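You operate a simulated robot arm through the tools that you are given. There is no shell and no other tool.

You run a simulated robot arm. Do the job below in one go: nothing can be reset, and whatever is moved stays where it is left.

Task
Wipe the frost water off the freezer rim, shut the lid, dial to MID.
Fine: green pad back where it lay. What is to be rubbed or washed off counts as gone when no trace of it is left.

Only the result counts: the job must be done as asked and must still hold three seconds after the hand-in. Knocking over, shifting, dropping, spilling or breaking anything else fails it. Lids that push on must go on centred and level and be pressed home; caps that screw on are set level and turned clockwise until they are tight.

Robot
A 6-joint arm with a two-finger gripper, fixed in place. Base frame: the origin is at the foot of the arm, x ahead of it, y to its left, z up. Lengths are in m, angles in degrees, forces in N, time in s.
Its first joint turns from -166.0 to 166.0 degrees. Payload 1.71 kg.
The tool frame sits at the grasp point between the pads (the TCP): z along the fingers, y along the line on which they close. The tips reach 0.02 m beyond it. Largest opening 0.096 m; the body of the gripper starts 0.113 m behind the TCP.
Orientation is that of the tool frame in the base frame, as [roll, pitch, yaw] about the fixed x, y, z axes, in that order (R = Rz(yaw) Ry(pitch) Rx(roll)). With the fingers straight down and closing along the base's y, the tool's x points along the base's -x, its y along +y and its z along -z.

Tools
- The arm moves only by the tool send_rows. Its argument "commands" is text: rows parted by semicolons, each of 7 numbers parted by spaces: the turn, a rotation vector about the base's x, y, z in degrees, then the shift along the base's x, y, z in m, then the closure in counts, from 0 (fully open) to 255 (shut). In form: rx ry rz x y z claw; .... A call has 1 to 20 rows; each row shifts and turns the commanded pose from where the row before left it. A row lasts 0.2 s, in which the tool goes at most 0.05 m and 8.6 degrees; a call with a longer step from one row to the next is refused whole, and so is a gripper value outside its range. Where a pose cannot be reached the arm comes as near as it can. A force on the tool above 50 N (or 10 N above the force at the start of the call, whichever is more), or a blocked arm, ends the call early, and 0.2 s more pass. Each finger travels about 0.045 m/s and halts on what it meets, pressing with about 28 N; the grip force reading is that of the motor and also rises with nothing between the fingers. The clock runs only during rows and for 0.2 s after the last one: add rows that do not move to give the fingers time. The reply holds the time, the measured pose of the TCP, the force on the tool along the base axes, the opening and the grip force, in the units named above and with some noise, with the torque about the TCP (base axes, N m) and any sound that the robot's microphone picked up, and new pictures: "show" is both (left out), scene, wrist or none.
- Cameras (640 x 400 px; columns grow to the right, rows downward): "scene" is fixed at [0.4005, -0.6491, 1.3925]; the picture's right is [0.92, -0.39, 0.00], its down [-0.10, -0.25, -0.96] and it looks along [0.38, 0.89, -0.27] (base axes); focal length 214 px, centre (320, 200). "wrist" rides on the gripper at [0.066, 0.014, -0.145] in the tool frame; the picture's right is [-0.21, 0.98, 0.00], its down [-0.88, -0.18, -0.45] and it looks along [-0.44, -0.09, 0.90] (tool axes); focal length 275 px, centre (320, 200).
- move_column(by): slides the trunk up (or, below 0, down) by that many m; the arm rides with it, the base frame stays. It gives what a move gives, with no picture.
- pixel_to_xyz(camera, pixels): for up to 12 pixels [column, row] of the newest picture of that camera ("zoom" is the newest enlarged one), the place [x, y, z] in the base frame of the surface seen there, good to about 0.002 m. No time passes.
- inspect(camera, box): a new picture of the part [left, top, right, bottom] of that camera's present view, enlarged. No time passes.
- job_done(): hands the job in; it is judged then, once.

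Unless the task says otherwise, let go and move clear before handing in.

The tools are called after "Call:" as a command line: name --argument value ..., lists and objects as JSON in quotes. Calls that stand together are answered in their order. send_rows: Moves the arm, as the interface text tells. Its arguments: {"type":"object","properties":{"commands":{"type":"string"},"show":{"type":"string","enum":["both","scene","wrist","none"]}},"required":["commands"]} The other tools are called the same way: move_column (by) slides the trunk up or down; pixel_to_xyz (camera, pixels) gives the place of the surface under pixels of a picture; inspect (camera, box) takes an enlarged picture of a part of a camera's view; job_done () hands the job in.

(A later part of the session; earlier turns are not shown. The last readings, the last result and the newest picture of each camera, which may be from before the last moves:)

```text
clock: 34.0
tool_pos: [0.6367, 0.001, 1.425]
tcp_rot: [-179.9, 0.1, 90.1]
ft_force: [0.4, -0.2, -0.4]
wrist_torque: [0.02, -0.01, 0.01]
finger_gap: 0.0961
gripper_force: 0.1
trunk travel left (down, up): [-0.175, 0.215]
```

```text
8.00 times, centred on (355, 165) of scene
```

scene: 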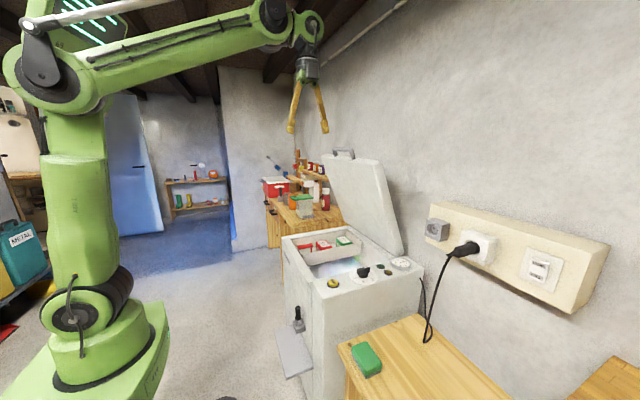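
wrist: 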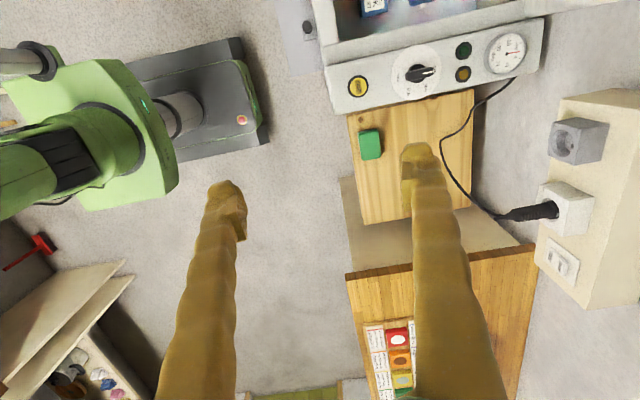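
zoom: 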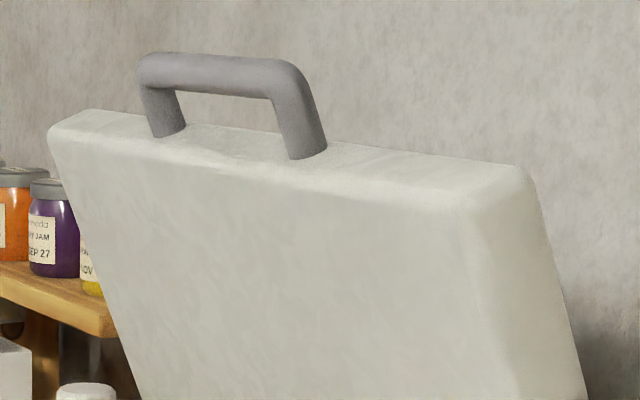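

Call:
pixel_to_xyz --camera "zoom" --pixels '[[160, 72], [220, 75], [280, 80], [160, 130], [305, 150], [60, 135], [90, 112], [520, 170], [465, 215], [250, 160], [550, 320], [480, 385]]'

Call:
pixel_to_xyz --camera "zoom" --pixels '[[220, 58], [220, 92], [150, 100], [300, 120], [315, 120], [220, 125], [400, 155], [400, 200], [495, 180], [470, 195], [280, 300], [560, 380]]'

Call:
pixel_to_xyz --camera "scene" --pixels '[[340, 200], [360, 230], [380, 240], [395, 250], [403, 248], [398, 225], [390, 190], [370, 225], [350, 215]]'

```text
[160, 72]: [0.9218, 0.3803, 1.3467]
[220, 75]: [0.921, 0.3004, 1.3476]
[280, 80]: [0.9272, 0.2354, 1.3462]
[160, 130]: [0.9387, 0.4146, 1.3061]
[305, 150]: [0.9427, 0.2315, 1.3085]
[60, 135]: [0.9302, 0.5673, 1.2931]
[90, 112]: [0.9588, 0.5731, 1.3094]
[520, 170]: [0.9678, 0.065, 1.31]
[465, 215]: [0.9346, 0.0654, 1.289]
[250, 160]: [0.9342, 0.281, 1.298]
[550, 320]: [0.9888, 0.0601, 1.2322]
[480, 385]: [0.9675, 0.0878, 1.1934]
```

```text
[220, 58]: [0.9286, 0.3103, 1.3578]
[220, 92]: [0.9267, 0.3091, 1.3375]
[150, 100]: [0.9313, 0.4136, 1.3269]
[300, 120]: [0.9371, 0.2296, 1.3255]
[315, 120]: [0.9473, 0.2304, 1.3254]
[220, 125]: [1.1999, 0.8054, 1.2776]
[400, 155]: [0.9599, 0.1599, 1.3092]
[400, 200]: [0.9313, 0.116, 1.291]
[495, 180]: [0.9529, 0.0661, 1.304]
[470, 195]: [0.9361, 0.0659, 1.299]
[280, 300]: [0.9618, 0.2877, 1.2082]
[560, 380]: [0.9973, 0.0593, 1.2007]
```

```text
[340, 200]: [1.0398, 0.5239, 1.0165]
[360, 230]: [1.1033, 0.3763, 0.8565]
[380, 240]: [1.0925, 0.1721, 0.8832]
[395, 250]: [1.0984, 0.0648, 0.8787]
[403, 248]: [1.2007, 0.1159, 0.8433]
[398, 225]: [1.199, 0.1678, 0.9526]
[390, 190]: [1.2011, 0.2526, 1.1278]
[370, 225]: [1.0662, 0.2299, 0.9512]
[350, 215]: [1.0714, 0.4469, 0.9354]
```

The handle is a round bar about 0.021 m thick, centred near (0.930, 0.32, 1.3475), and the lid is open about 68° on a hinge near (1.15, 0.84). I'll tilt the tool 25° and bring it to a pre-grasp above the bar, fingers closing across it.

Call:
send_rows --commands "0 -2.5 0 0.02 0.032 0.01 0;0 -2.5 0 0.02 0.032 0.01 0;0 -2.5 0 0.02 0.032 0.01 0;0 -2.5 0 0.02 0.032 0.005 0;0 -2.5 0 0.02 0.032 0 0;0 -2.5 0 0.02 0.032 0 0;0 -2.5 0 0.02 0.032 0 0;0 -2.5 0 0.02 0.032 0 0;0 -2.5 0 0.02 0.032 0 0;0 -2.5 0 0.02 0.031 0 0;0 0 0 0 0 0 0;0 0 0 0 0 0 0"

```text
clock: 36.6
tool_pos: [0.8375, 0.3194, 1.4597]
tcp_rot: [155.1, -0.1, 90.0]
ft_force: [0.0, 0.0, 1.1]
wrist_torque: [-0.01, -0.01, 0.01]
finger_gap: 0.0961
gripper_force: 0.2
trunk travel left (down, up): [-0.175, 0.215]
```

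scene: 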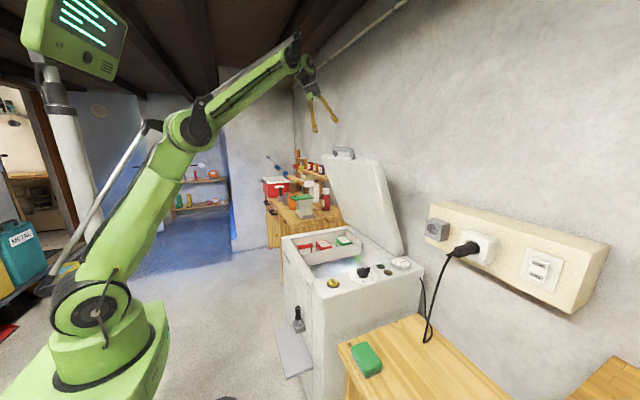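
wrist: 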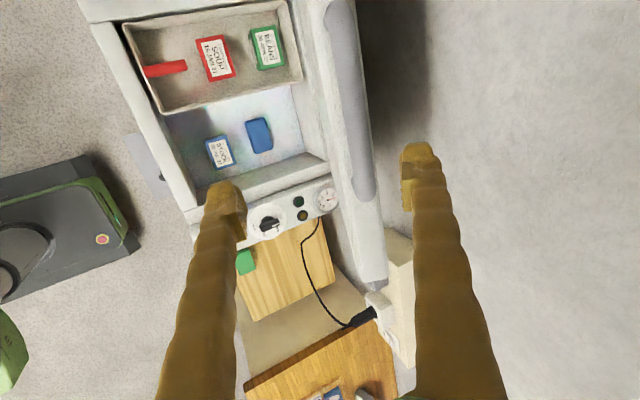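

The tool is tilted 25° and the bar shows at wrist (325–372, 0–200), about 0.037 to one side and 0.14 ahead. I'll align and move in to 0.06 from the bar.

Call:
send_rows --commands "0 0 0 0.0333 0 0.0155 0;0 0 0 0.0168 0 -0.0363 0;0 0 0 0.0168 0 -0.0363 0;0 0 0 0 0 0 0;0 0 0 0 0 0 0"

```text
clock: 37.8
tool_pos: [0.8837, 0.318, 1.3841]
tcp_rot: [155.1, 0.0, 90.0]
ft_force: [-0.4, 0.1, 0.4]
wrist_torque: [0.01, 0.06, -0.03]
finger_gap: 0.0962
gripper_force: 0.1
out of reach, approached as far as the arm can: row 1
trunk travel left (down, up): [-0.175, 0.215]
```

scene: 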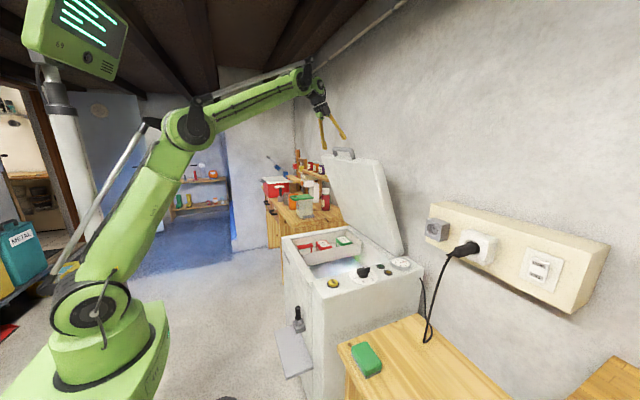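
wrist: 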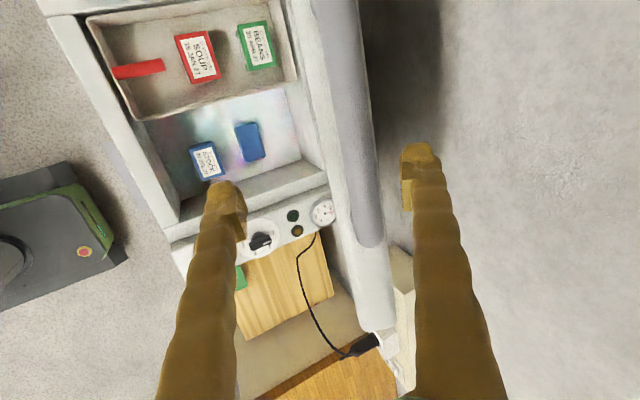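

The reply says row 1 was out of reach; the tool is at (0.884, 0.318, 1.384) and still needs about 0.027 sideways and 0.053 ahead to the bar. I'll measure the shoulder, elbow and ceiling heights before deciding whether to raise the trunk.

Call:
pixel_to_xyz --camera "scene" --pixels '[[85, 310], [195, 125], [302, 85], [270, 60], [230, 40], [340, 50], [310, 65], [180, 60], [130, 20]]'

Call:
pixel_to_xyz --camera "wrist" --pixels '[[345, 100], [365, 200], [335, 20], [350, 150], [375, 100], [325, 60]]'

```text
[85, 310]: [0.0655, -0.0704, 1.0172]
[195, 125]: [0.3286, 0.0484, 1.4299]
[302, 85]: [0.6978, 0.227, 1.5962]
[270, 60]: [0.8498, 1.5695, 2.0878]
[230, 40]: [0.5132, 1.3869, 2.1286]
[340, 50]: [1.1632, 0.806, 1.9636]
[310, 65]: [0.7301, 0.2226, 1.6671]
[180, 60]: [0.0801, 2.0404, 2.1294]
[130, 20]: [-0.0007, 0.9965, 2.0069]
```

```text
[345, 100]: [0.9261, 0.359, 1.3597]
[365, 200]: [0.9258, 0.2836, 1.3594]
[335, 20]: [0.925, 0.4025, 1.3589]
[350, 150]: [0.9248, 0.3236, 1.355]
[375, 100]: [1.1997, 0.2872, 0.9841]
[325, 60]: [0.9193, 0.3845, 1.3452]
```

The shoulder sits near z≈1.0 and the arm is close to full stretch; ceiling beams are near 2.1, leaving room. I'll raise the trunk 0.18 m so the handle comes within easy reach.

Call:
move_column --by 0.18

```text
clock: 39.8
tool_pos: [0.8844, 0.3172, 1.5639]
tcp_rot: [155.1, 0.0, 90.0]
ft_force: [0.4, -0.5, 0.4]
wrist_torque: [0.0, 0.01, -0.02]
finger_gap: 0.0962
gripper_force: 0.1
trunk travel left (down, up): [-0.355, 0.035]
```

The trunk is up, with the tool at z=1.564. I'll come down to a pre-grasp 0.06 short of the bar, aligned with it.

Call:
send_rows --commands "0 0 0 0.006 0.001 -0.04 0;0 0 0 0.006 0.001 -0.04 0;0 0 0 0.006 0.001 -0.04 0;0 0 0 0.002 0 -0.041 0;0 0 0 0 0 0 0;0 0 0 0 0 0 0"

```text
clock: 41.2
tool_pos: [0.9031, 0.3197, 1.403]
tcp_rot: [155.0, -0.1, 90.0]
ft_force: [-0.4, -0.3, -0.6]
wrist_torque: [0.01, -0.01, 0.03]
finger_gap: 0.0958
gripper_force: 0.2
trunk travel left (down, up): [-0.355, 0.035]
```

scene: 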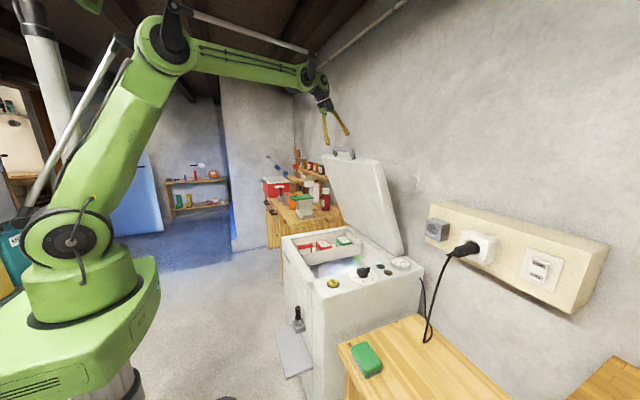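
wrist: 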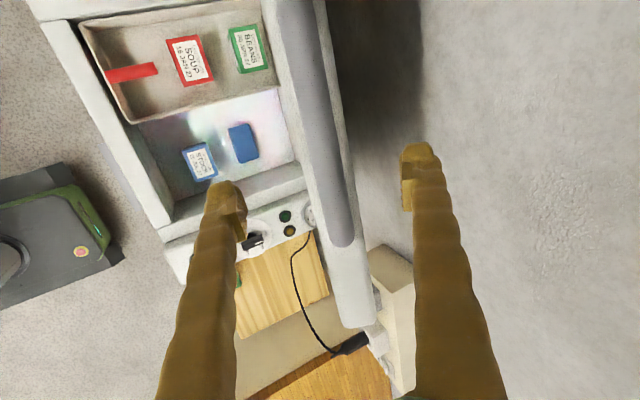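

The bar now lies between the fingers at wrist (275–350, 0–245). I'll advance 0.06 along the tool axis to put the grasp point on it.

Call:
send_rows --commands "0 0 0 0.0085 0 -0.0181 0;0 0 0 0.0085 0 -0.0181 0;0 0 0 0.0085 0 -0.0181 0;0 0 0 0 0 0 0"

Call:
inspect --camera "scene" --box '[300, 110, 380, 180]'

```text
clock: 42.2
tool_pos: [0.9283, 0.3186, 1.3465]
tcp_rot: [155.0, 0.0, 90.0]
ft_force: [0.9, 0.1, 1.1]
wrist_torque: [-0.04, -0.01, -0.01]
finger_gap: 0.0961
gripper_force: 0.1
trunk travel left (down, up): [-0.355, 0.035]
```

scene: 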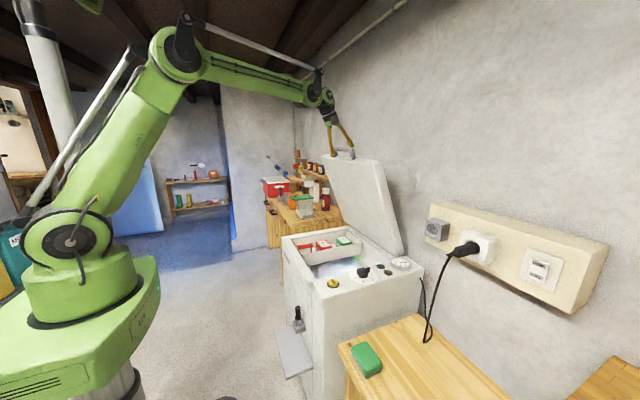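
wrist: 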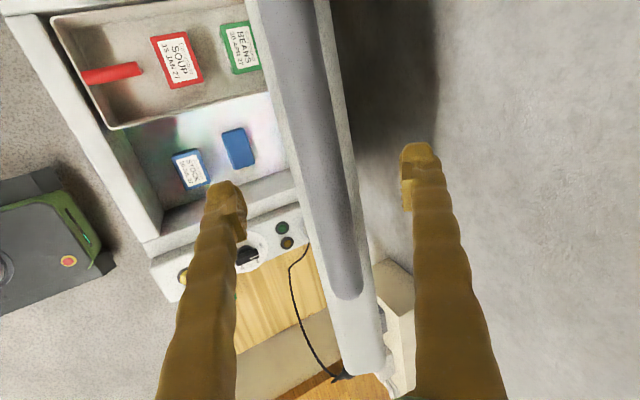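

```text
5.71 times, centred on (340, 145) of scene
```

zoom: 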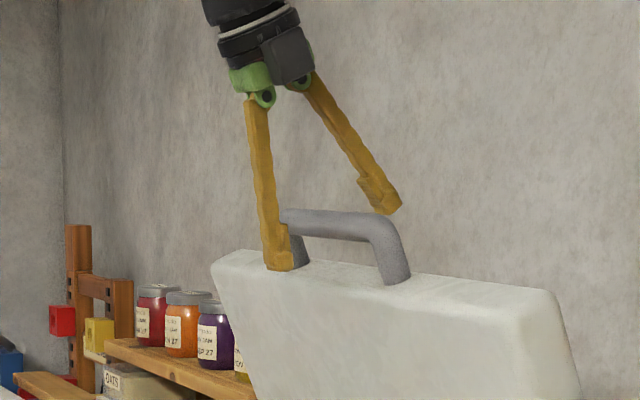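

The fingers straddle the bar, visible in the scene zoom at (330,225). I'll close on it and watch the force.

Call:
send_rows --commands "0 0 0 0 0 0 255;0 0 0 0 0 0 255;0 0 0 0 0 0 255;0 0 0 0 0 0 255;0 0 0 0 0 0 255;0 0 0 0 0 0 255"

```text
clock: 43.6
tool_pos: [0.929, 0.3181, 1.3469]
tcp_rot: [155.1, 0.0, 90.0]
ft_force: [-0.5, -0.1, -0.9]
wrist_torque: [0.0, -0.02, 0.0]
finger_gap: 0.02
gripper_force: 35.1
trunk travel left (down, up): [-0.355, 0.035]
```

scene: 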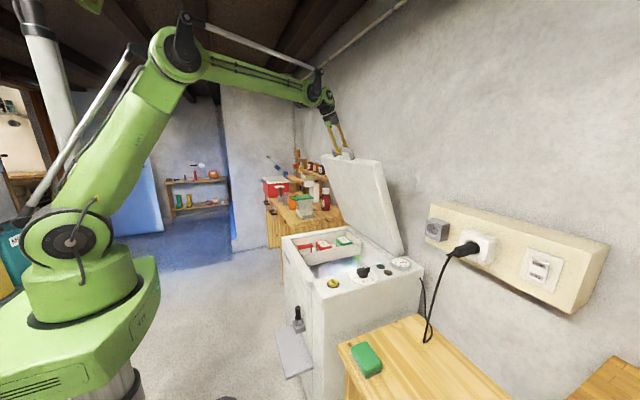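
wrist: 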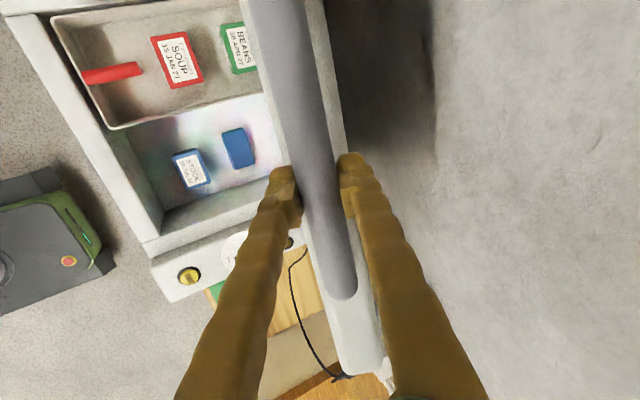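

The bar is gripped at a gap of 0.020 near (0.929, 0.318, 1.347) with no side load. I'll start the closing arc with two 3° steps, turning the tool with the lid, and use the force to check my hinge estimate.

Call:
send_rows --commands "0 -3 0 -0.0267 0 -0.0121 255;0 -3 0 -0.0259 0 -0.0135 255;0 0 0 0 0 0 255" --show "scene"

```text
clock: 44.4
tool_pos: [0.8776, 0.3175, 1.3198]
tcp_rot: [149.1, 0.2, 89.9]
ft_force: [9.5, -8.0, -19.0]
wrist_torque: [-0.37, -0.03, -0.24]
finger_gap: 0.0195
gripper_force: 35.4
trunk travel left (down, up): [-0.355, 0.035]
```

scene: 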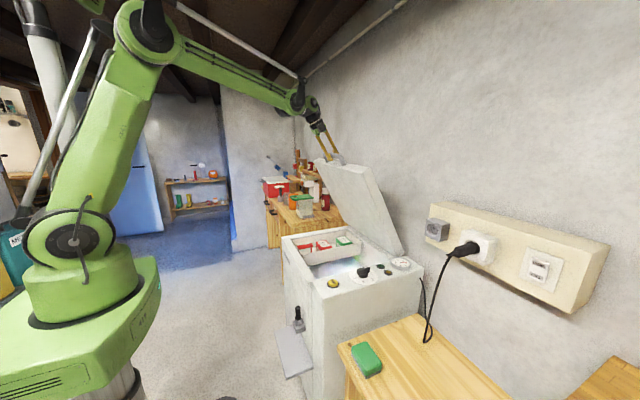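

The tool feels about 21 N pulling towards the hinge, so the true hinge is slightly further back and higher, about (1.157, 0.847). I'll correct the arc and continue two more steps.

Call:
send_rows --commands "0 -3 0 -0.0228 -0.0004 -0.0163 255;0 -3 0 -0.0236 0 -0.0165 255;0 0 0 0 0 0 255" --show "none"

```text
clock: 45.2
tool_pos: [0.8308, 0.3186, 1.2882]
tcp_rot: [143.1, 0.0, 90.0]
ft_force: [9.9, -7.6, -10.8]
wrist_torque: [-0.02, -0.03, -0.13]
finger_gap: 0.02
gripper_force: 34.9
trunk travel left (down, up): [-0.355, 0.035]
```

The tension dropped to about 15 N, so I'll shift the hinge estimate to (1.162, 0.852), ease y slightly and go three more steps.

Call:
send_rows --commands "0 -3 0 -0.0211 -0.0008 -0.0188 255;0 -3 0 -0.0214 0 -0.0190 255;0 0 0 -0.0204 0 -0.0202 255;0 0 0 0 0 0 255" --show "scene"

```text
clock: 46.2
tool_pos: [0.7687, 0.3182, 1.2347]
tcp_rot: [137.0, -0.1, 90.0]
ft_force: [-6.4, -6.6, 8.3]
wrist_torque: [-0.06, -0.07, 0.01]
finger_gap: 0.0199
gripper_force: 35.0
trunk travel left (down, up): [-0.355, 0.035]
```

scene: 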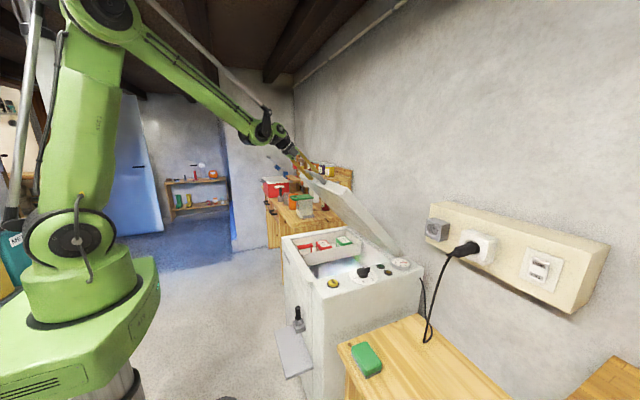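

The force now shows slight compression, and the four measured points fit a hinge at (1.162, 0.846) with radius 0.5525. I'll continue the arc on that circle, holding the tilt at 43° and letting the bar turn in the grip.

Call:
send_rows --commands "0 0 0 -0.0221 -0.0008 -0.0220 255;0 0 0 -0.0213 0 -0.0261 255;0 0 0 -0.0197 0 -0.0274 255;0 0 0 -0.0180 0 -0.0286 255;0 0 0 0 0 0 255" --show "scene"

```text
clock: 47.4
tool_pos: [0.687, 0.3186, 1.1299]
tcp_rot: [137.0, 0.0, 90.1]
ft_force: [1.1, 3.4, -0.7]
wrist_torque: [0.2, -0.02, 0.21]
finger_gap: 0.0203
gripper_force: 34.9
trunk travel left (down, up): [-0.355, 0.035]
```

scene: 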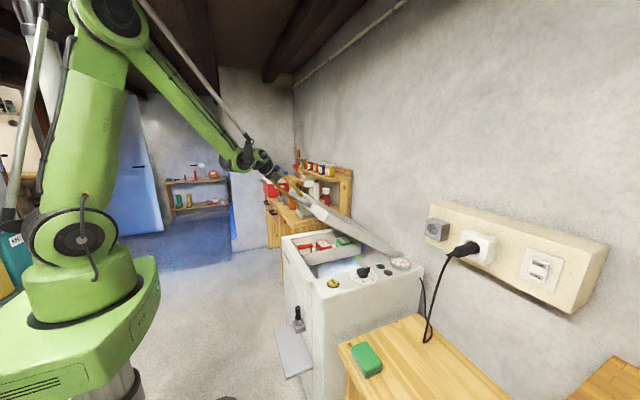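

The forces are near zero and the lid is over halfway down. I'll follow the same circle for five more steps.

Call:
send_rows --commands "0 0 0 -0.0163 0 -0.0296 255;0 0 0 -0.0144 0 -0.0305 255;0 0 0 -0.0125 0 -0.0313 255;0 0 0 -0.0105 0 -0.0321 255;0 0 0 -0.0087 0 -0.0326 255;0 0 0 0 0 0 255" --show "both"

```text
clock: 48.8
tool_pos: [0.6257, 0.3174, 0.9706]
tcp_rot: [137.0, 0.0, 89.9]
ft_force: [9.5, 14.1, -2.5]
wrist_torque: [0.01, -0.09, 0.23]
finger_gap: 0.02
gripper_force: 35.1
trunk travel left (down, up): [-0.355, 0.035]
```

scene: 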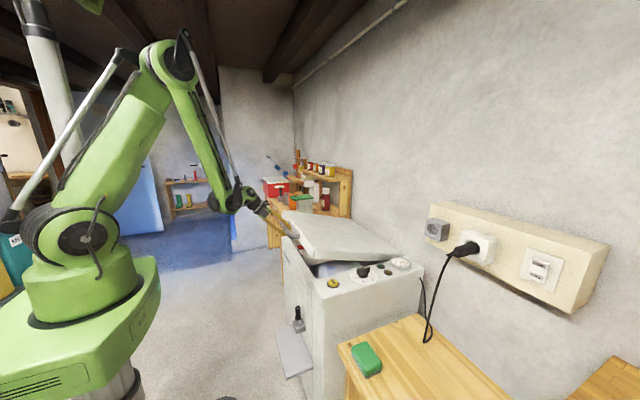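
wrist: 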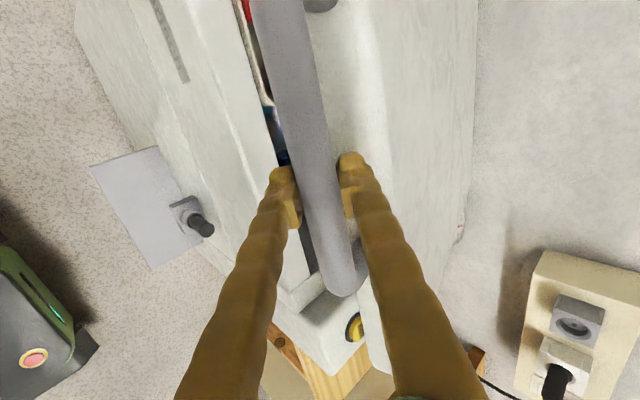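

The lid is nearly down with mild tension of about 9 N in x and 14 N in y. I'll relieve that with small shifts and take the next three steps slowly.

Call:
send_rows --commands "0 0 0 -0.0055 0.0012 -0.0331 255;0 0 0 -0.0046 0 -0.0335 255;0 0 0 -0.0022 0 -0.0288 255;0 0 0 0 0 0 255" --show "scene"

```text
clock: 49.8
tool_pos: [0.629, 0.3395, 0.9181]
tcp_rot: [136.7, 0.1, 89.8]
ft_force: [-13.6, -20.4, 0.8]
wrist_torque: [0.52, 0.07, 0.68]
finger_gap: 0.0199
gripper_force: 34.9
out of reach, approached as far as the arm can: row 2, 3
trunk travel left (down, up): [-0.355, 0.035]
```

scene: 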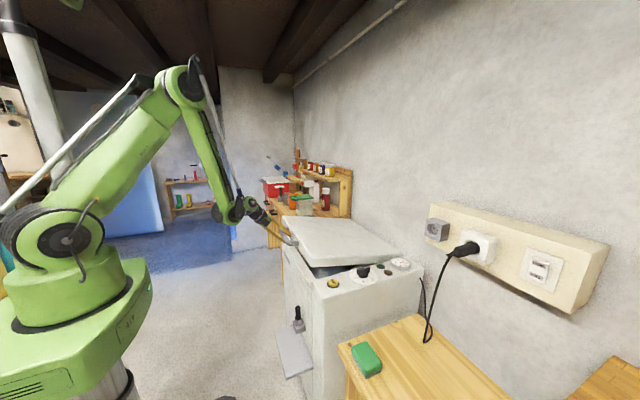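

Rows 2–3 were out of reach and the grip slid along the bar to y=0.34. The lid now stands only about 9° open, and it felt balanced all the way, so it should hold by itself. I'll look closely before loosening.

Call:
inspect --camera "scene" --box '[240, 180, 420, 290]'

Call:
inspect --camera "wrist" --box '[160, 50, 480, 300]'

```text
3.56 times, centred on (330, 235) of scene
```

zoom: 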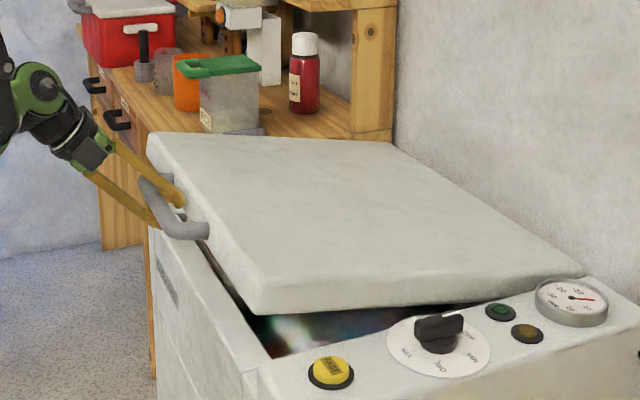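

```text
1.60 times, centred on (320, 175) of wrist
```

zoom: 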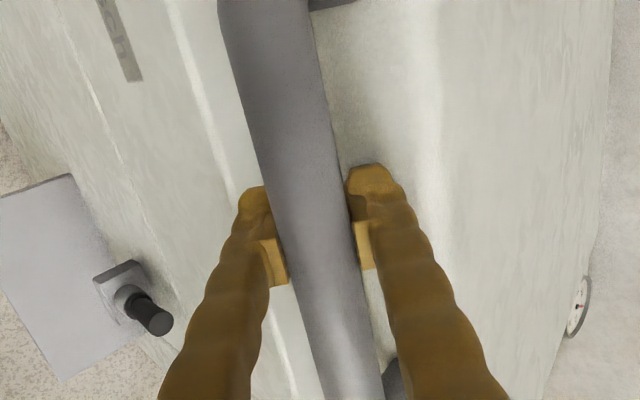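

The handle is held by the fingers and the lid is only slightly open (scene zoom 150–590, 130–310). I'll loosen to about 0.04 and turn the tool towards vertical around the bar.

Call:
send_rows --commands "0 0 0 0 0 0 150;0 0 0 0 0 0 150;0 0 0 0 0 0 150;0 0 0 0 0 0 150" --show "both"

```text
clock: 50.8
tool_pos: [0.633, 0.3401, 0.9177]
tcp_rot: [137.0, 0.1, 89.9]
ft_force: [-25.8, 2.3, 4.0]
wrist_torque: [0.21, -0.23, 0.1]
finger_gap: 0.029
gripper_force: 0.2
trunk travel left (down, up): [-0.355, 0.035]
```

scene: 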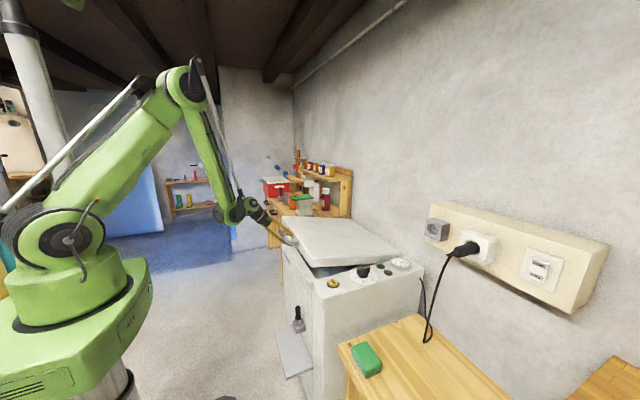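
wrist: 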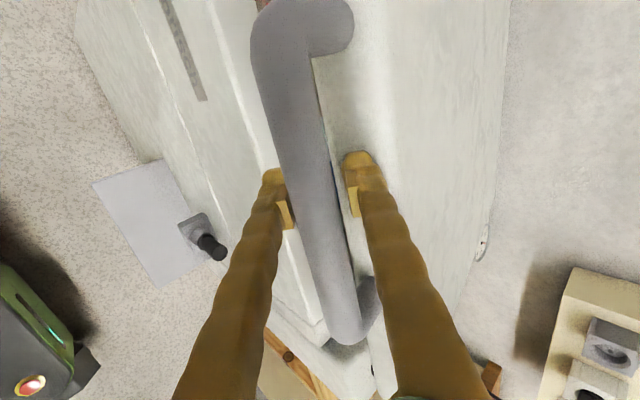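

The rear fingertip is pressing the lid's edge, with -26 N in x. Turning the tool upright draws the tips back, so I'll do that in steps about the bar.

Call:
send_rows --commands "0 4 0 -0.002 0 0 150;0 4 0 -0.002 0 -0.001 150;0 0 0 0 0 0 150" --show "none"

```text
clock: 51.6
tool_pos: [0.6322, 0.3393, 0.915]
tcp_rot: [145.0, 0.1, 89.9]
ft_force: [-24.2, -2.9, 5.3]
wrist_torque: [0.05, -0.4, -0.05]
finger_gap: 0.0321
gripper_force: 0.1
trunk travel left (down, up): [-0.355, 0.035]
```

The torque indicates the front finger is pushing the bar towards +x, so the tool sits too far forward. I'll move -x by 8 mm and keep turning upright.

Call:
send_rows --commands "0 2 0 -0.004 0 0 150;0 2 0 -0.004 0 0 150;0 0 0 0 0 0 150" --show "none"

```text
clock: 52.4
tool_pos: [0.6287, 0.3403, 0.911]
tcp_rot: [149.4, 0.1, 90.1]
ft_force: [-30.8, -6.1, 7.2]
wrist_torque: [-0.08, -0.56, -0.3]
finger_gap: 0.0341
gripper_force: 0.0
trunk travel left (down, up): [-0.355, 0.035]
```

The force grew to -31 N in x while z sank a little, so I need to see what is touching before moving further.

Call:
send_rows --commands "0 0 0 0 0 0 150" --show "both"

Call:
inspect --camera "scene" --box '[240, 190, 330, 260]'

Call:
inspect --camera "wrist" --box '[200, 100, 440, 260]'

```text
clock: 52.8
tool_pos: [0.6281, 0.3411, 0.9125]
tcp_rot: [149.0, 0.1, 90.1]
ft_force: [-7.3, -3.7, -1.0]
wrist_torque: [0.01, -0.04, -0.16]
finger_gap: 0.0347
gripper_force: 0.1
trunk travel left (down, up): [-0.355, 0.035]
```

scene: 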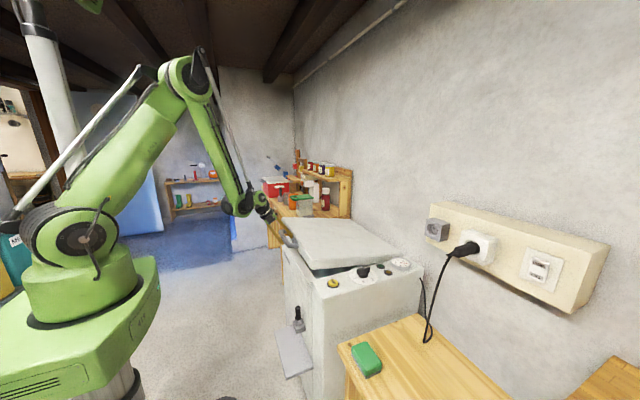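
wrist: 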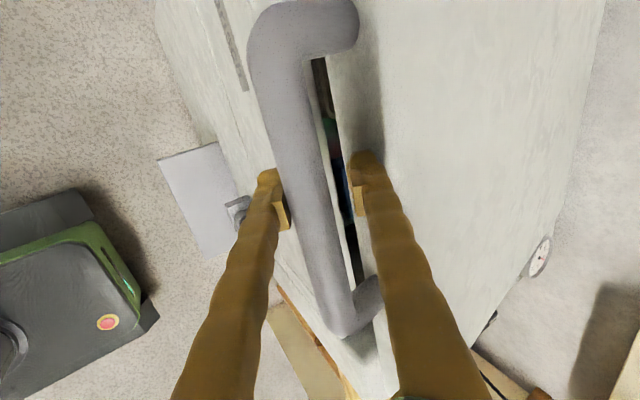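

```text
5.71 times, centred on (285, 225) of scene
```

zoom: 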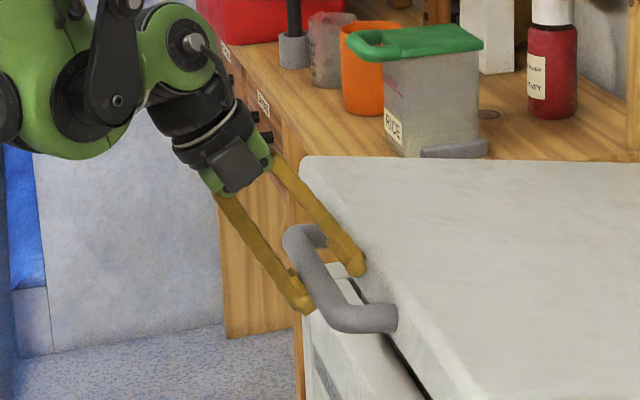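

```text
2.50 times, centred on (320, 180) of wrist
```

zoom: 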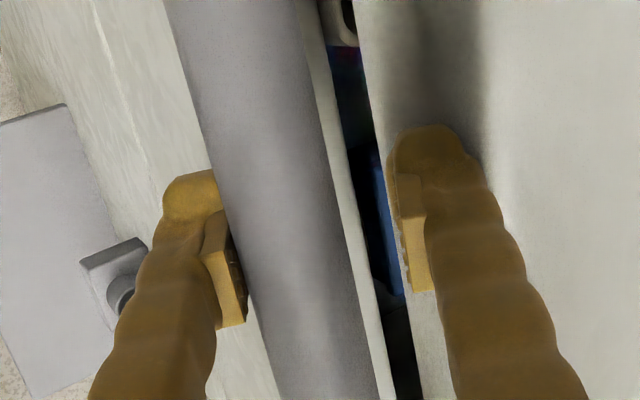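

The load dropped to -7 N; the fingers (gap 0.035) are loose around the bar, with the rear tip close to the lid edge (wrist zoom 420,150). I'll back out along the finger axis.

Call:
send_rows --commands "0 0 0 -0.0077 0 0.0129 150;0 0 0 -0.0077 0 0.0129 150;0 0 0 -0.0103 0 0.0171 150;0 0 0 -0.0103 0 0.0171 150;0 0 0 0 0 0 150" --show "both"

```text
clock: 54.0
tool_pos: [0.5896, 0.3393, 0.972]
tcp_rot: [149.0, 0.0, 89.9]
ft_force: [-0.8, -0.7, 0.6]
wrist_torque: [0.0, 0.02, 0.0]
finger_gap: 0.0398
gripper_force: 0.1
trunk travel left (down, up): [-0.355, 0.035]
```

scene: 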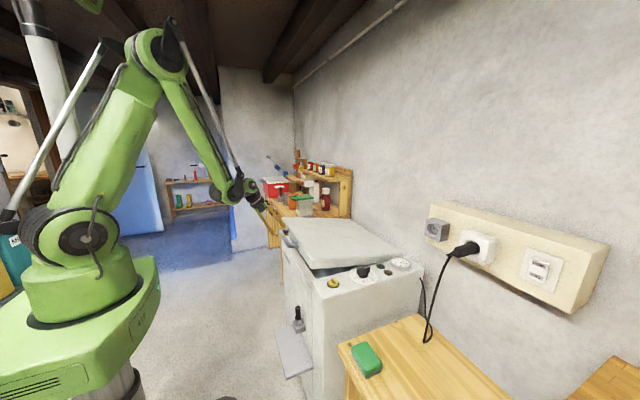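
wrist: 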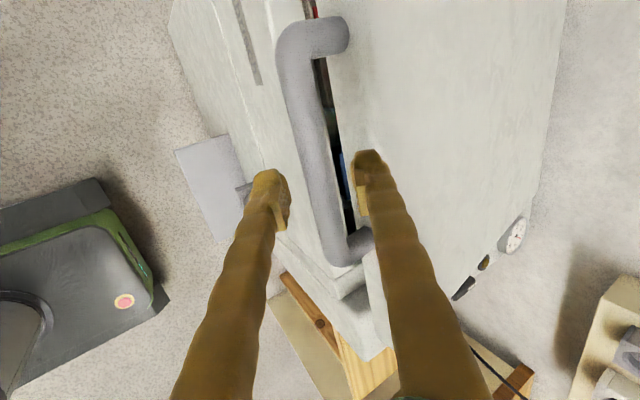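

The gripper is clear and the lid is holding ajar by itself. I'll rise, turn the tool vertical, shut the fingers and move over the lid's front middle to press it down.

Call:
send_rows --commands "0 0 0 0 -0.006 0.04 150;0 0 0 0 -0.006 0.04 255;0 0 0 0 -0.006 0.04 255;0 7.75 0 0.026 0 0 255;0 7.75 0 0.026 0 0 255;0 7.75 0 0.026 0 0 255;0 7.75 0 0.026 0 0 255;0 0 0 0 0 0 255;0 0 0 0 0 0 255" --show "both"

```text
clock: 56.0
tool_pos: [0.6929, 0.3216, 1.0896]
tcp_rot: [-180.0, 0.0, 90.0]
ft_force: [-0.7, -0.3, 0.6]
wrist_torque: [-0.01, -0.04, -0.02]
finger_gap: 0.0
gripper_force: 27.5
trunk travel left (down, up): [-0.355, 0.035]
```

scene: 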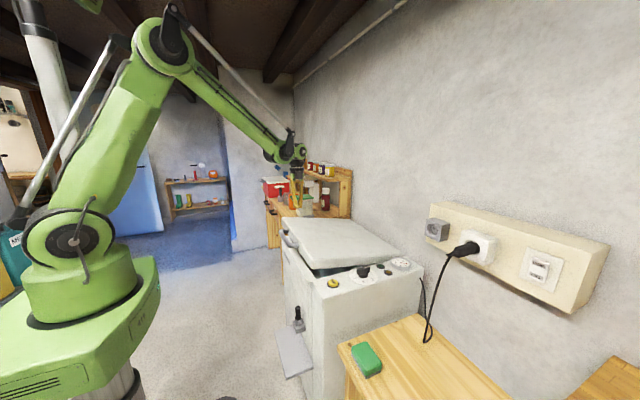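
wrist: 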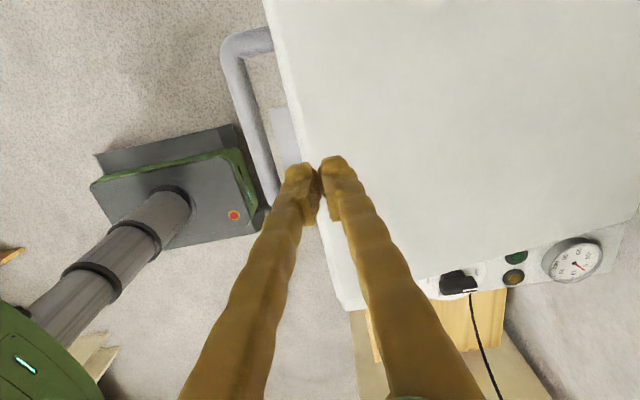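

The tool is vertical with shut fingers at (0.693, 0.322, 1.090), above the lid's front edge. I'll measure the lid surface under and around it.

Call:
pixel_to_xyz --camera "wrist" --pixels '[[285, 100], [360, 140], [380, 100], [450, 100], [550, 100], [330, 270], [400, 200], [240, 80], [262, 180], [600, 30]]'

Call:
pixel_to_xyz --camera "scene" --pixels '[[318, 262], [310, 268], [340, 240], [412, 250], [350, 262], [290, 240], [300, 247], [330, 266]]'

```text
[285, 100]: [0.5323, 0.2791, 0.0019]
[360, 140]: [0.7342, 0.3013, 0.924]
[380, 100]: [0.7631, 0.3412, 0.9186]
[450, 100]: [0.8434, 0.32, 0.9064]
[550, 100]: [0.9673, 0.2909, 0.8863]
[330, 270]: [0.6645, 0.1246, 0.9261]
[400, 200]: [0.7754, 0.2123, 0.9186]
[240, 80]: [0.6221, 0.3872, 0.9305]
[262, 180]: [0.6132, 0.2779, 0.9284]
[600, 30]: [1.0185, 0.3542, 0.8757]
```

```text
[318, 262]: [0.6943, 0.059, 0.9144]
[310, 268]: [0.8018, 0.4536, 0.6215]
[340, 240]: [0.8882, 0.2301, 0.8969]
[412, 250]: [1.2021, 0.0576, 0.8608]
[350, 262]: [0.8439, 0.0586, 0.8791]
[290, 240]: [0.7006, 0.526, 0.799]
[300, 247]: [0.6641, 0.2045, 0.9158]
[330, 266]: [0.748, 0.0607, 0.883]
```

The lid's top falls from z=0.924 at x=0.734 to 0.886 at x=0.967, so it's about 9° open. I'll come down near the front edge at x≈0.70 and press slowly.

Call:
send_rows --commands "0 0 0 0.004 0 -0.04 255;0 0 0 0.004 0 -0.04 255;0 0 0 0 0 -0.04 255;0 0 0 0 0 -0.015 255;0 0 0 0 0 -0.01 255;0 0 0 0 0 -0.01 255;0 0 0 0 0 0 255" --show "scene"

```text
clock: 57.6
tool_pos: [0.7034, 0.3225, 0.9387]
tcp_rot: [-180.0, 0.0, 89.9]
ft_force: [0.0, -0.6, 0.3]
wrist_torque: [0.01, -0.03, 0.02]
finger_gap: 0.0
gripper_force: 28.2
trunk travel left (down, up): [-0.355, 0.035]
```

scene: 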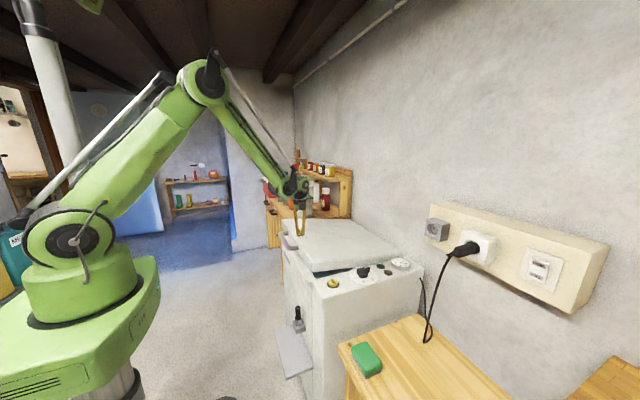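

Pressing has begun with almost no resistance at z=0.939. I'll keep going down in 1 cm steps towards closed.

Call:
send_rows --commands "0 0 0 0 0 -0.01 255;0 0 0 0 0 -0.01 255;0 0 0 0 0 -0.01 255;0 0 0 0 0 -0.01 255;0 0 0 0 0 -0.01 255;0 0 0 0 0 0 255" --show "scene"

```text
clock: 59.0
tool_pos: [0.7015, 0.3208, 0.8874]
tcp_rot: [-179.9, 0.0, 90.0]
ft_force: [-0.5, 0.4, 0.7]
wrist_torque: [-0.02, -0.02, -0.03]
finger_gap: 0.0
gripper_force: 27.9
trunk travel left (down, up): [-0.355, 0.035]
```

scene: 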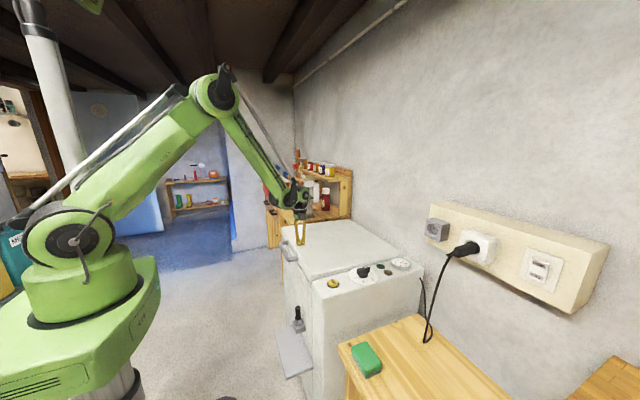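

The lid looks nearly shut at z=0.887. I'll continue in 4 mm steps until it seats.

Call:
send_rows --commands "0 0 0 0 0 -0.005 255;0 0 0 0 0 -0.005 255;0 0 0 0 0 -0.004 255;0 0 0 0 0 0 255" --show "scene"

Call:
inspect --camera "scene" --box '[275, 215, 425, 300]'

```text
clock: 60.0
tool_pos: [0.7024, 0.3222, 0.873]
tcp_rot: [-179.9, 0.0, 90.0]
ft_force: [-0.5, -0.1, 1.0]
wrist_torque: [0.01, 0.01, 0.04]
finger_gap: 0.0
gripper_force: 27.9
trunk travel left (down, up): [-0.355, 0.035]
```

scene: 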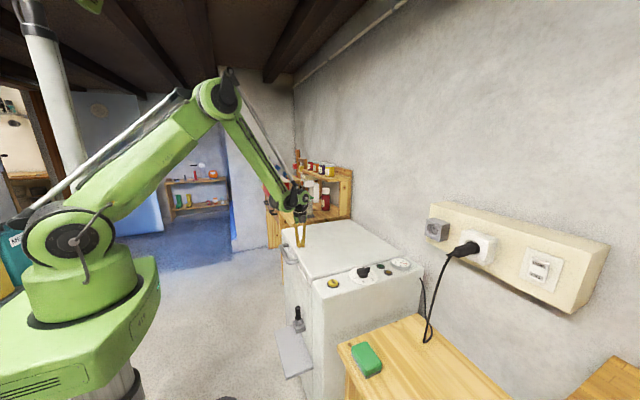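

```text
4.27 times, centred on (350, 258) of scene
```

zoom: 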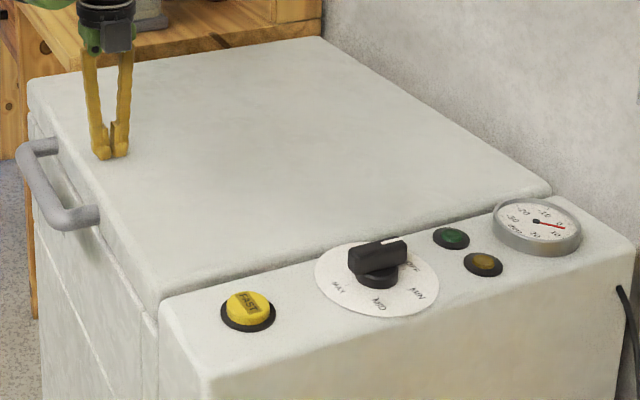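

The lid looks almost flush, but there's still no seating force at z=0.873. I'll press on in 2 mm steps.

Call:
send_rows --commands "0 0 0 0 0 -0.003 255;0 0 0 0 0 -0.002 255;0 0 0 0 0 -0.002 255;0 0 0 0 0 0 255" --show "none"

```text
clock: 60.7
tool_pos: [0.6871, 0.3229, 0.8811]
tcp_rot: [178.9, 0.0, 90.0]
ft_force: [-0.9, -0.3, 0.0]
wrist_torque: [-0.03, -0.12, -0.01]
finger_gap: 0.0001
gripper_force: 29.0
trunk travel left (down, up): [-0.355, 0.035]
stopped in row 3: the force on the tool passed its limit at 55 N (the readings are from after the stop); the commanded pose is now the measured one
```

The force passed 55 N as the lid met the rim, and the tool sprang back to z=0.881. I'll take pictures and measure whether the lid is level.

Call:
send_rows --commands "0 0 0 0 0 0.01 255;0 0 0 0 0 0.03 255;0 0 0 0 0 0 255" --show "both"

Call:
inspect --camera "scene" --box '[275, 215, 425, 300]'

```text
clock: 61.5
tool_pos: [0.6904, 0.3238, 0.9194]
tcp_rot: [179.0, -0.1, 90.1]
ft_force: [0.5, -0.4, 0.8]
wrist_torque: [0.0, -0.02, -0.02]
finger_gap: 0.0
gripper_force: 29.6
trunk travel left (down, up): [-0.355, 0.035]
```

scene: 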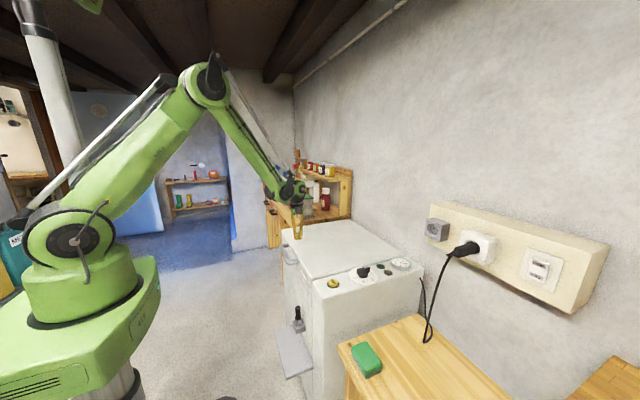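
wrist: 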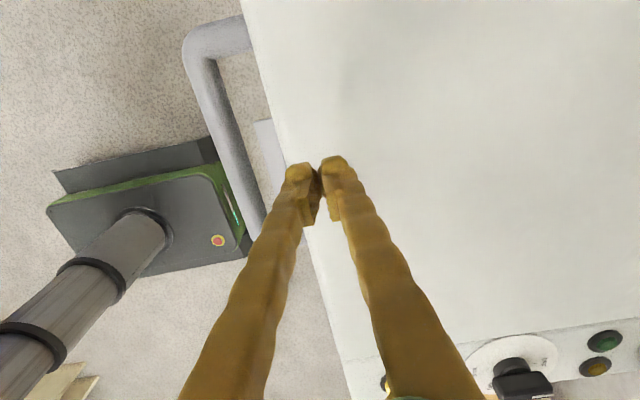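

```text
4.27 times, centred on (350, 258) of scene
```

zoom: 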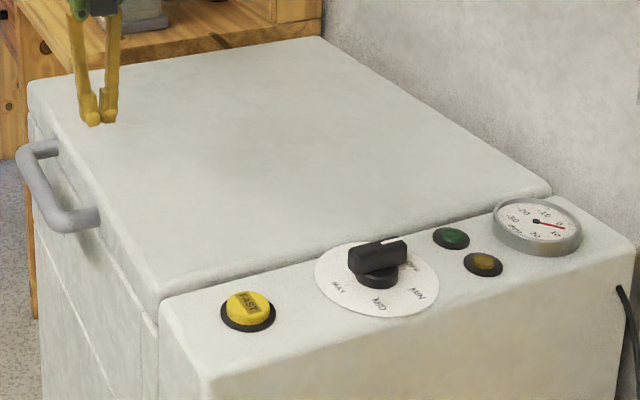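

Call:
pixel_to_xyz --camera "zoom" --pixels '[[60, 100], [160, 280], [200, 200], [300, 120], [400, 180], [330, 60], [520, 190], [280, 260], [40, 150], [90, 215], [45, 180], [180, 320]]'

Call:
inspect --camera "scene" --box '[275, 230, 325, 300]'

Call:
inspect --camera "wrist" --box '[180, 0, 360, 120]'

```text
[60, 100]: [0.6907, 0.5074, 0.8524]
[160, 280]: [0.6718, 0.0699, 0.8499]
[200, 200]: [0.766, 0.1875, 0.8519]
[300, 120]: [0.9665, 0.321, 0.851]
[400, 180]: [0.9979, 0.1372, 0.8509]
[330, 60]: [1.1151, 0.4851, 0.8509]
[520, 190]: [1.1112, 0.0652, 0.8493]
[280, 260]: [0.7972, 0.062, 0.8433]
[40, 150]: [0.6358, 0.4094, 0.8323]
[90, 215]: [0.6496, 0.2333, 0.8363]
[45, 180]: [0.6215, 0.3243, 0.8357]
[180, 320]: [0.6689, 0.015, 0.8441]
```

```text
5.71 times, centred on (300, 265) of scene
```

zoom: 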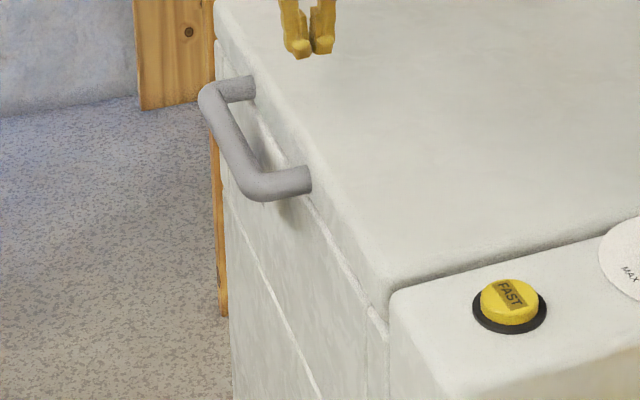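

```text
3.33 times, centred on (270, 60) of wrist
```

zoom: 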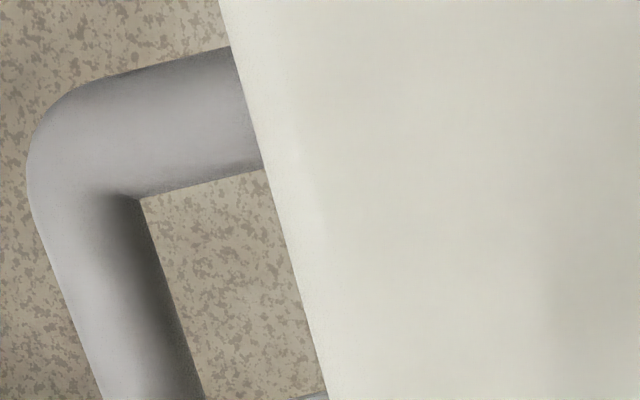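

The lid top reads z≈0.851 from front to back, so it is shut and level. To be sure it's seated, I'll press once more gently near the front.

Call:
send_rows --commands "0 0 0 0.01 -0.003 -0.02 255;0 0 0 0 0 -0.02 255;0 0 0 0 0 -0.004 255;0 0 0 0 0 -0.002 255;0 0 0 0 0 0 255" --show "none"

Call:
send_rows --commands "0 0 0 0 0 -0.001 255;0 0 0 0 0 -0.001 255;0 0 0 0 0 0 255" --show "none"

```text
clock: 62.7
tool_pos: [0.6993, 0.3195, 0.872]
tcp_rot: [179.0, 0.0, 90.0]
ft_force: [-0.4, 0.5, 0.6]
wrist_torque: [-0.02, -0.02, 0.0]
finger_gap: 0.0
gripper_force: 29.6
trunk travel left (down, up): [-0.355, 0.035]
```

```text
clock: 63.5
tool_pos: [0.7003, 0.3199, 0.8713]
tcp_rot: [179.1, 0.0, 89.9]
ft_force: [0.1, -1.4, 5.0]
wrist_torque: [-0.04, 0.03, 0.02]
finger_gap: 0.0002
gripper_force: 29.4
trunk travel left (down, up): [-0.355, 0.035]
```

Contact is at z=0.8713 with 5 N, consistent with a firm seat. I'll add 2 mm of press, then release.

Call:
send_rows --commands "0 0 0 0 0 -0.001 255;0 0 0 0 0 -0.001 255;0 0 0 0 0 0 255" --show "none"

```text
clock: 64.5
tool_pos: [0.6849, 0.3206, 0.8816]
tcp_rot: [178.0, -0.1, 89.9]
ft_force: [-0.1, 0.5, 1.1]
wrist_torque: [0.05, -0.12, -0.01]
finger_gap: 0.0003
gripper_force: 29.8
trunk travel left (down, up): [-0.355, 0.035]
stopped in row 3: the force on the tool passed its limit at 51 N (the readings are from after the stop); the commanded pose is now the measured one
```

It resisted past 50 N again, so the lid is seated firmly. Next is the dial: I'll lift, level the tool, turn the fingers to close along y, open them partly and move above the knob at (0.870, -0.002).

Call:
send_rows --commands "0 2 0 0 0 0.03 255;0 0 7.5 0 0 0.045 150;0 0 7.5 0 0 0.045 100;0 0 7.5 0.0206 -0.0359 0 80;0 0 7.5 0.0206 -0.0359 0 80;0 0 7.5 0.0206 -0.0359 0 80;0 0 7.5 0.0206 -0.0359 0 80;0 0 7.5 0.0206 -0.0359 0 80;0 0 7.5 0.0206 -0.0359 0 80;0 0 7.5 0.0206 -0.0359 0 80;0 0 7.5 0.0206 -0.0359 0 80;0 0 7.5 0.0206 -0.0359 0 80;0 0 7.5 0 0 0 80;0 0 0 0 0 0 80;0 0 0 0 0 0 80" --show "both"

```text
clock: 67.7
tool_pos: [0.8714, -0.0041, 0.9978]
tcp_rot: [-179.8, -0.2, -180.0]
ft_force: [-0.6, 0.1, 0.7]
wrist_torque: [-0.03, -0.03, -0.02]
finger_gap: 0.066
gripper_force: 0.1
trunk travel left (down, up): [-0.355, 0.035]
```

scene: 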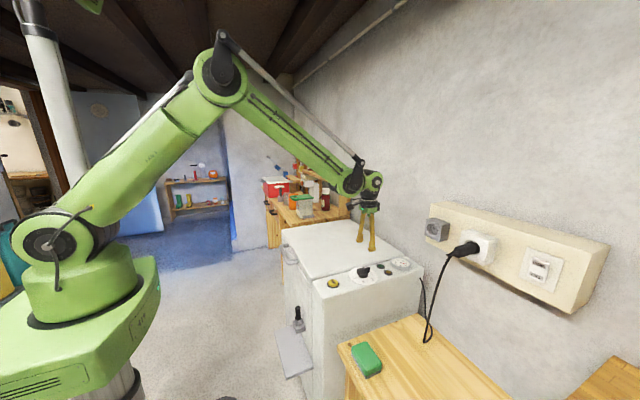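
wrist: 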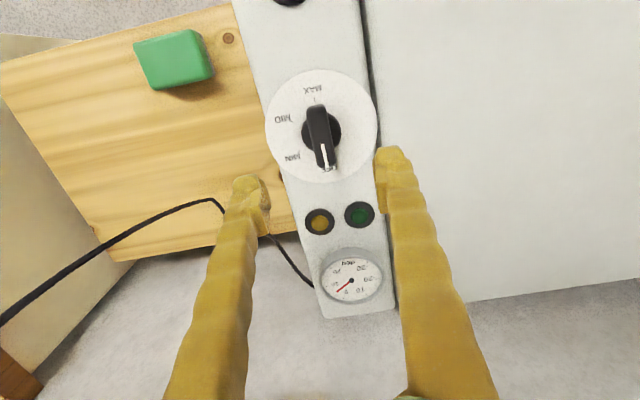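

The dial is in clear view at wrist (320,125), with the white pointer towards +x (OFF). I'll enlarge it to read the labels and refine its centre.

Call:
inspect --camera "wrist" --box '[250, 60, 390, 190]'

```text
3.08 times, centred on (320, 125) of wrist
```

zoom: 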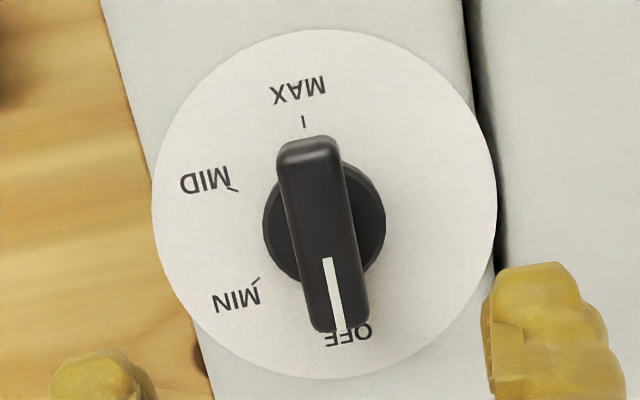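

Call:
pixel_to_xyz --camera "zoom" --pixels '[[303, 122], [232, 188], [256, 282], [338, 330], [310, 150], [330, 305], [328, 258], [285, 200], [345, 200], [325, 225], [153, 210], [496, 210]]'

Call:
pixel_to_xyz --camera "zoom" --pixels '[[325, 30], [325, 378], [290, 230], [356, 230], [300, 145], [322, 142], [320, 322], [360, 318], [270, 220], [382, 220]]'

```text
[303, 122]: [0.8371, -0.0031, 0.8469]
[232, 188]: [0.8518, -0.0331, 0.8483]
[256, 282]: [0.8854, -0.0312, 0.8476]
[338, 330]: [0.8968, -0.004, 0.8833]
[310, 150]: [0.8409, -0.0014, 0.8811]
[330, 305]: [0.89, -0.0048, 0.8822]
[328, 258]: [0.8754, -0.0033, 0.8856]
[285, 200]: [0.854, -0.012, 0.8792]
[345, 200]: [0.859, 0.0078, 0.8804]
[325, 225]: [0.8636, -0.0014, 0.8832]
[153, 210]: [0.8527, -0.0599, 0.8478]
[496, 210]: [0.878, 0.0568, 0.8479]
```

```text
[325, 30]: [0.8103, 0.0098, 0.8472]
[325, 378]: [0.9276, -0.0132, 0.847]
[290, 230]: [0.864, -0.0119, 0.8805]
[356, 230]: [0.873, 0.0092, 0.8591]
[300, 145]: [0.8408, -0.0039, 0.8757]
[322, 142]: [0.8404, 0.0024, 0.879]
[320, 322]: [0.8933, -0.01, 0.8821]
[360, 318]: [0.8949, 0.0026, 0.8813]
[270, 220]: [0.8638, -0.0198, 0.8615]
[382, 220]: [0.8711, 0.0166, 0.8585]
```

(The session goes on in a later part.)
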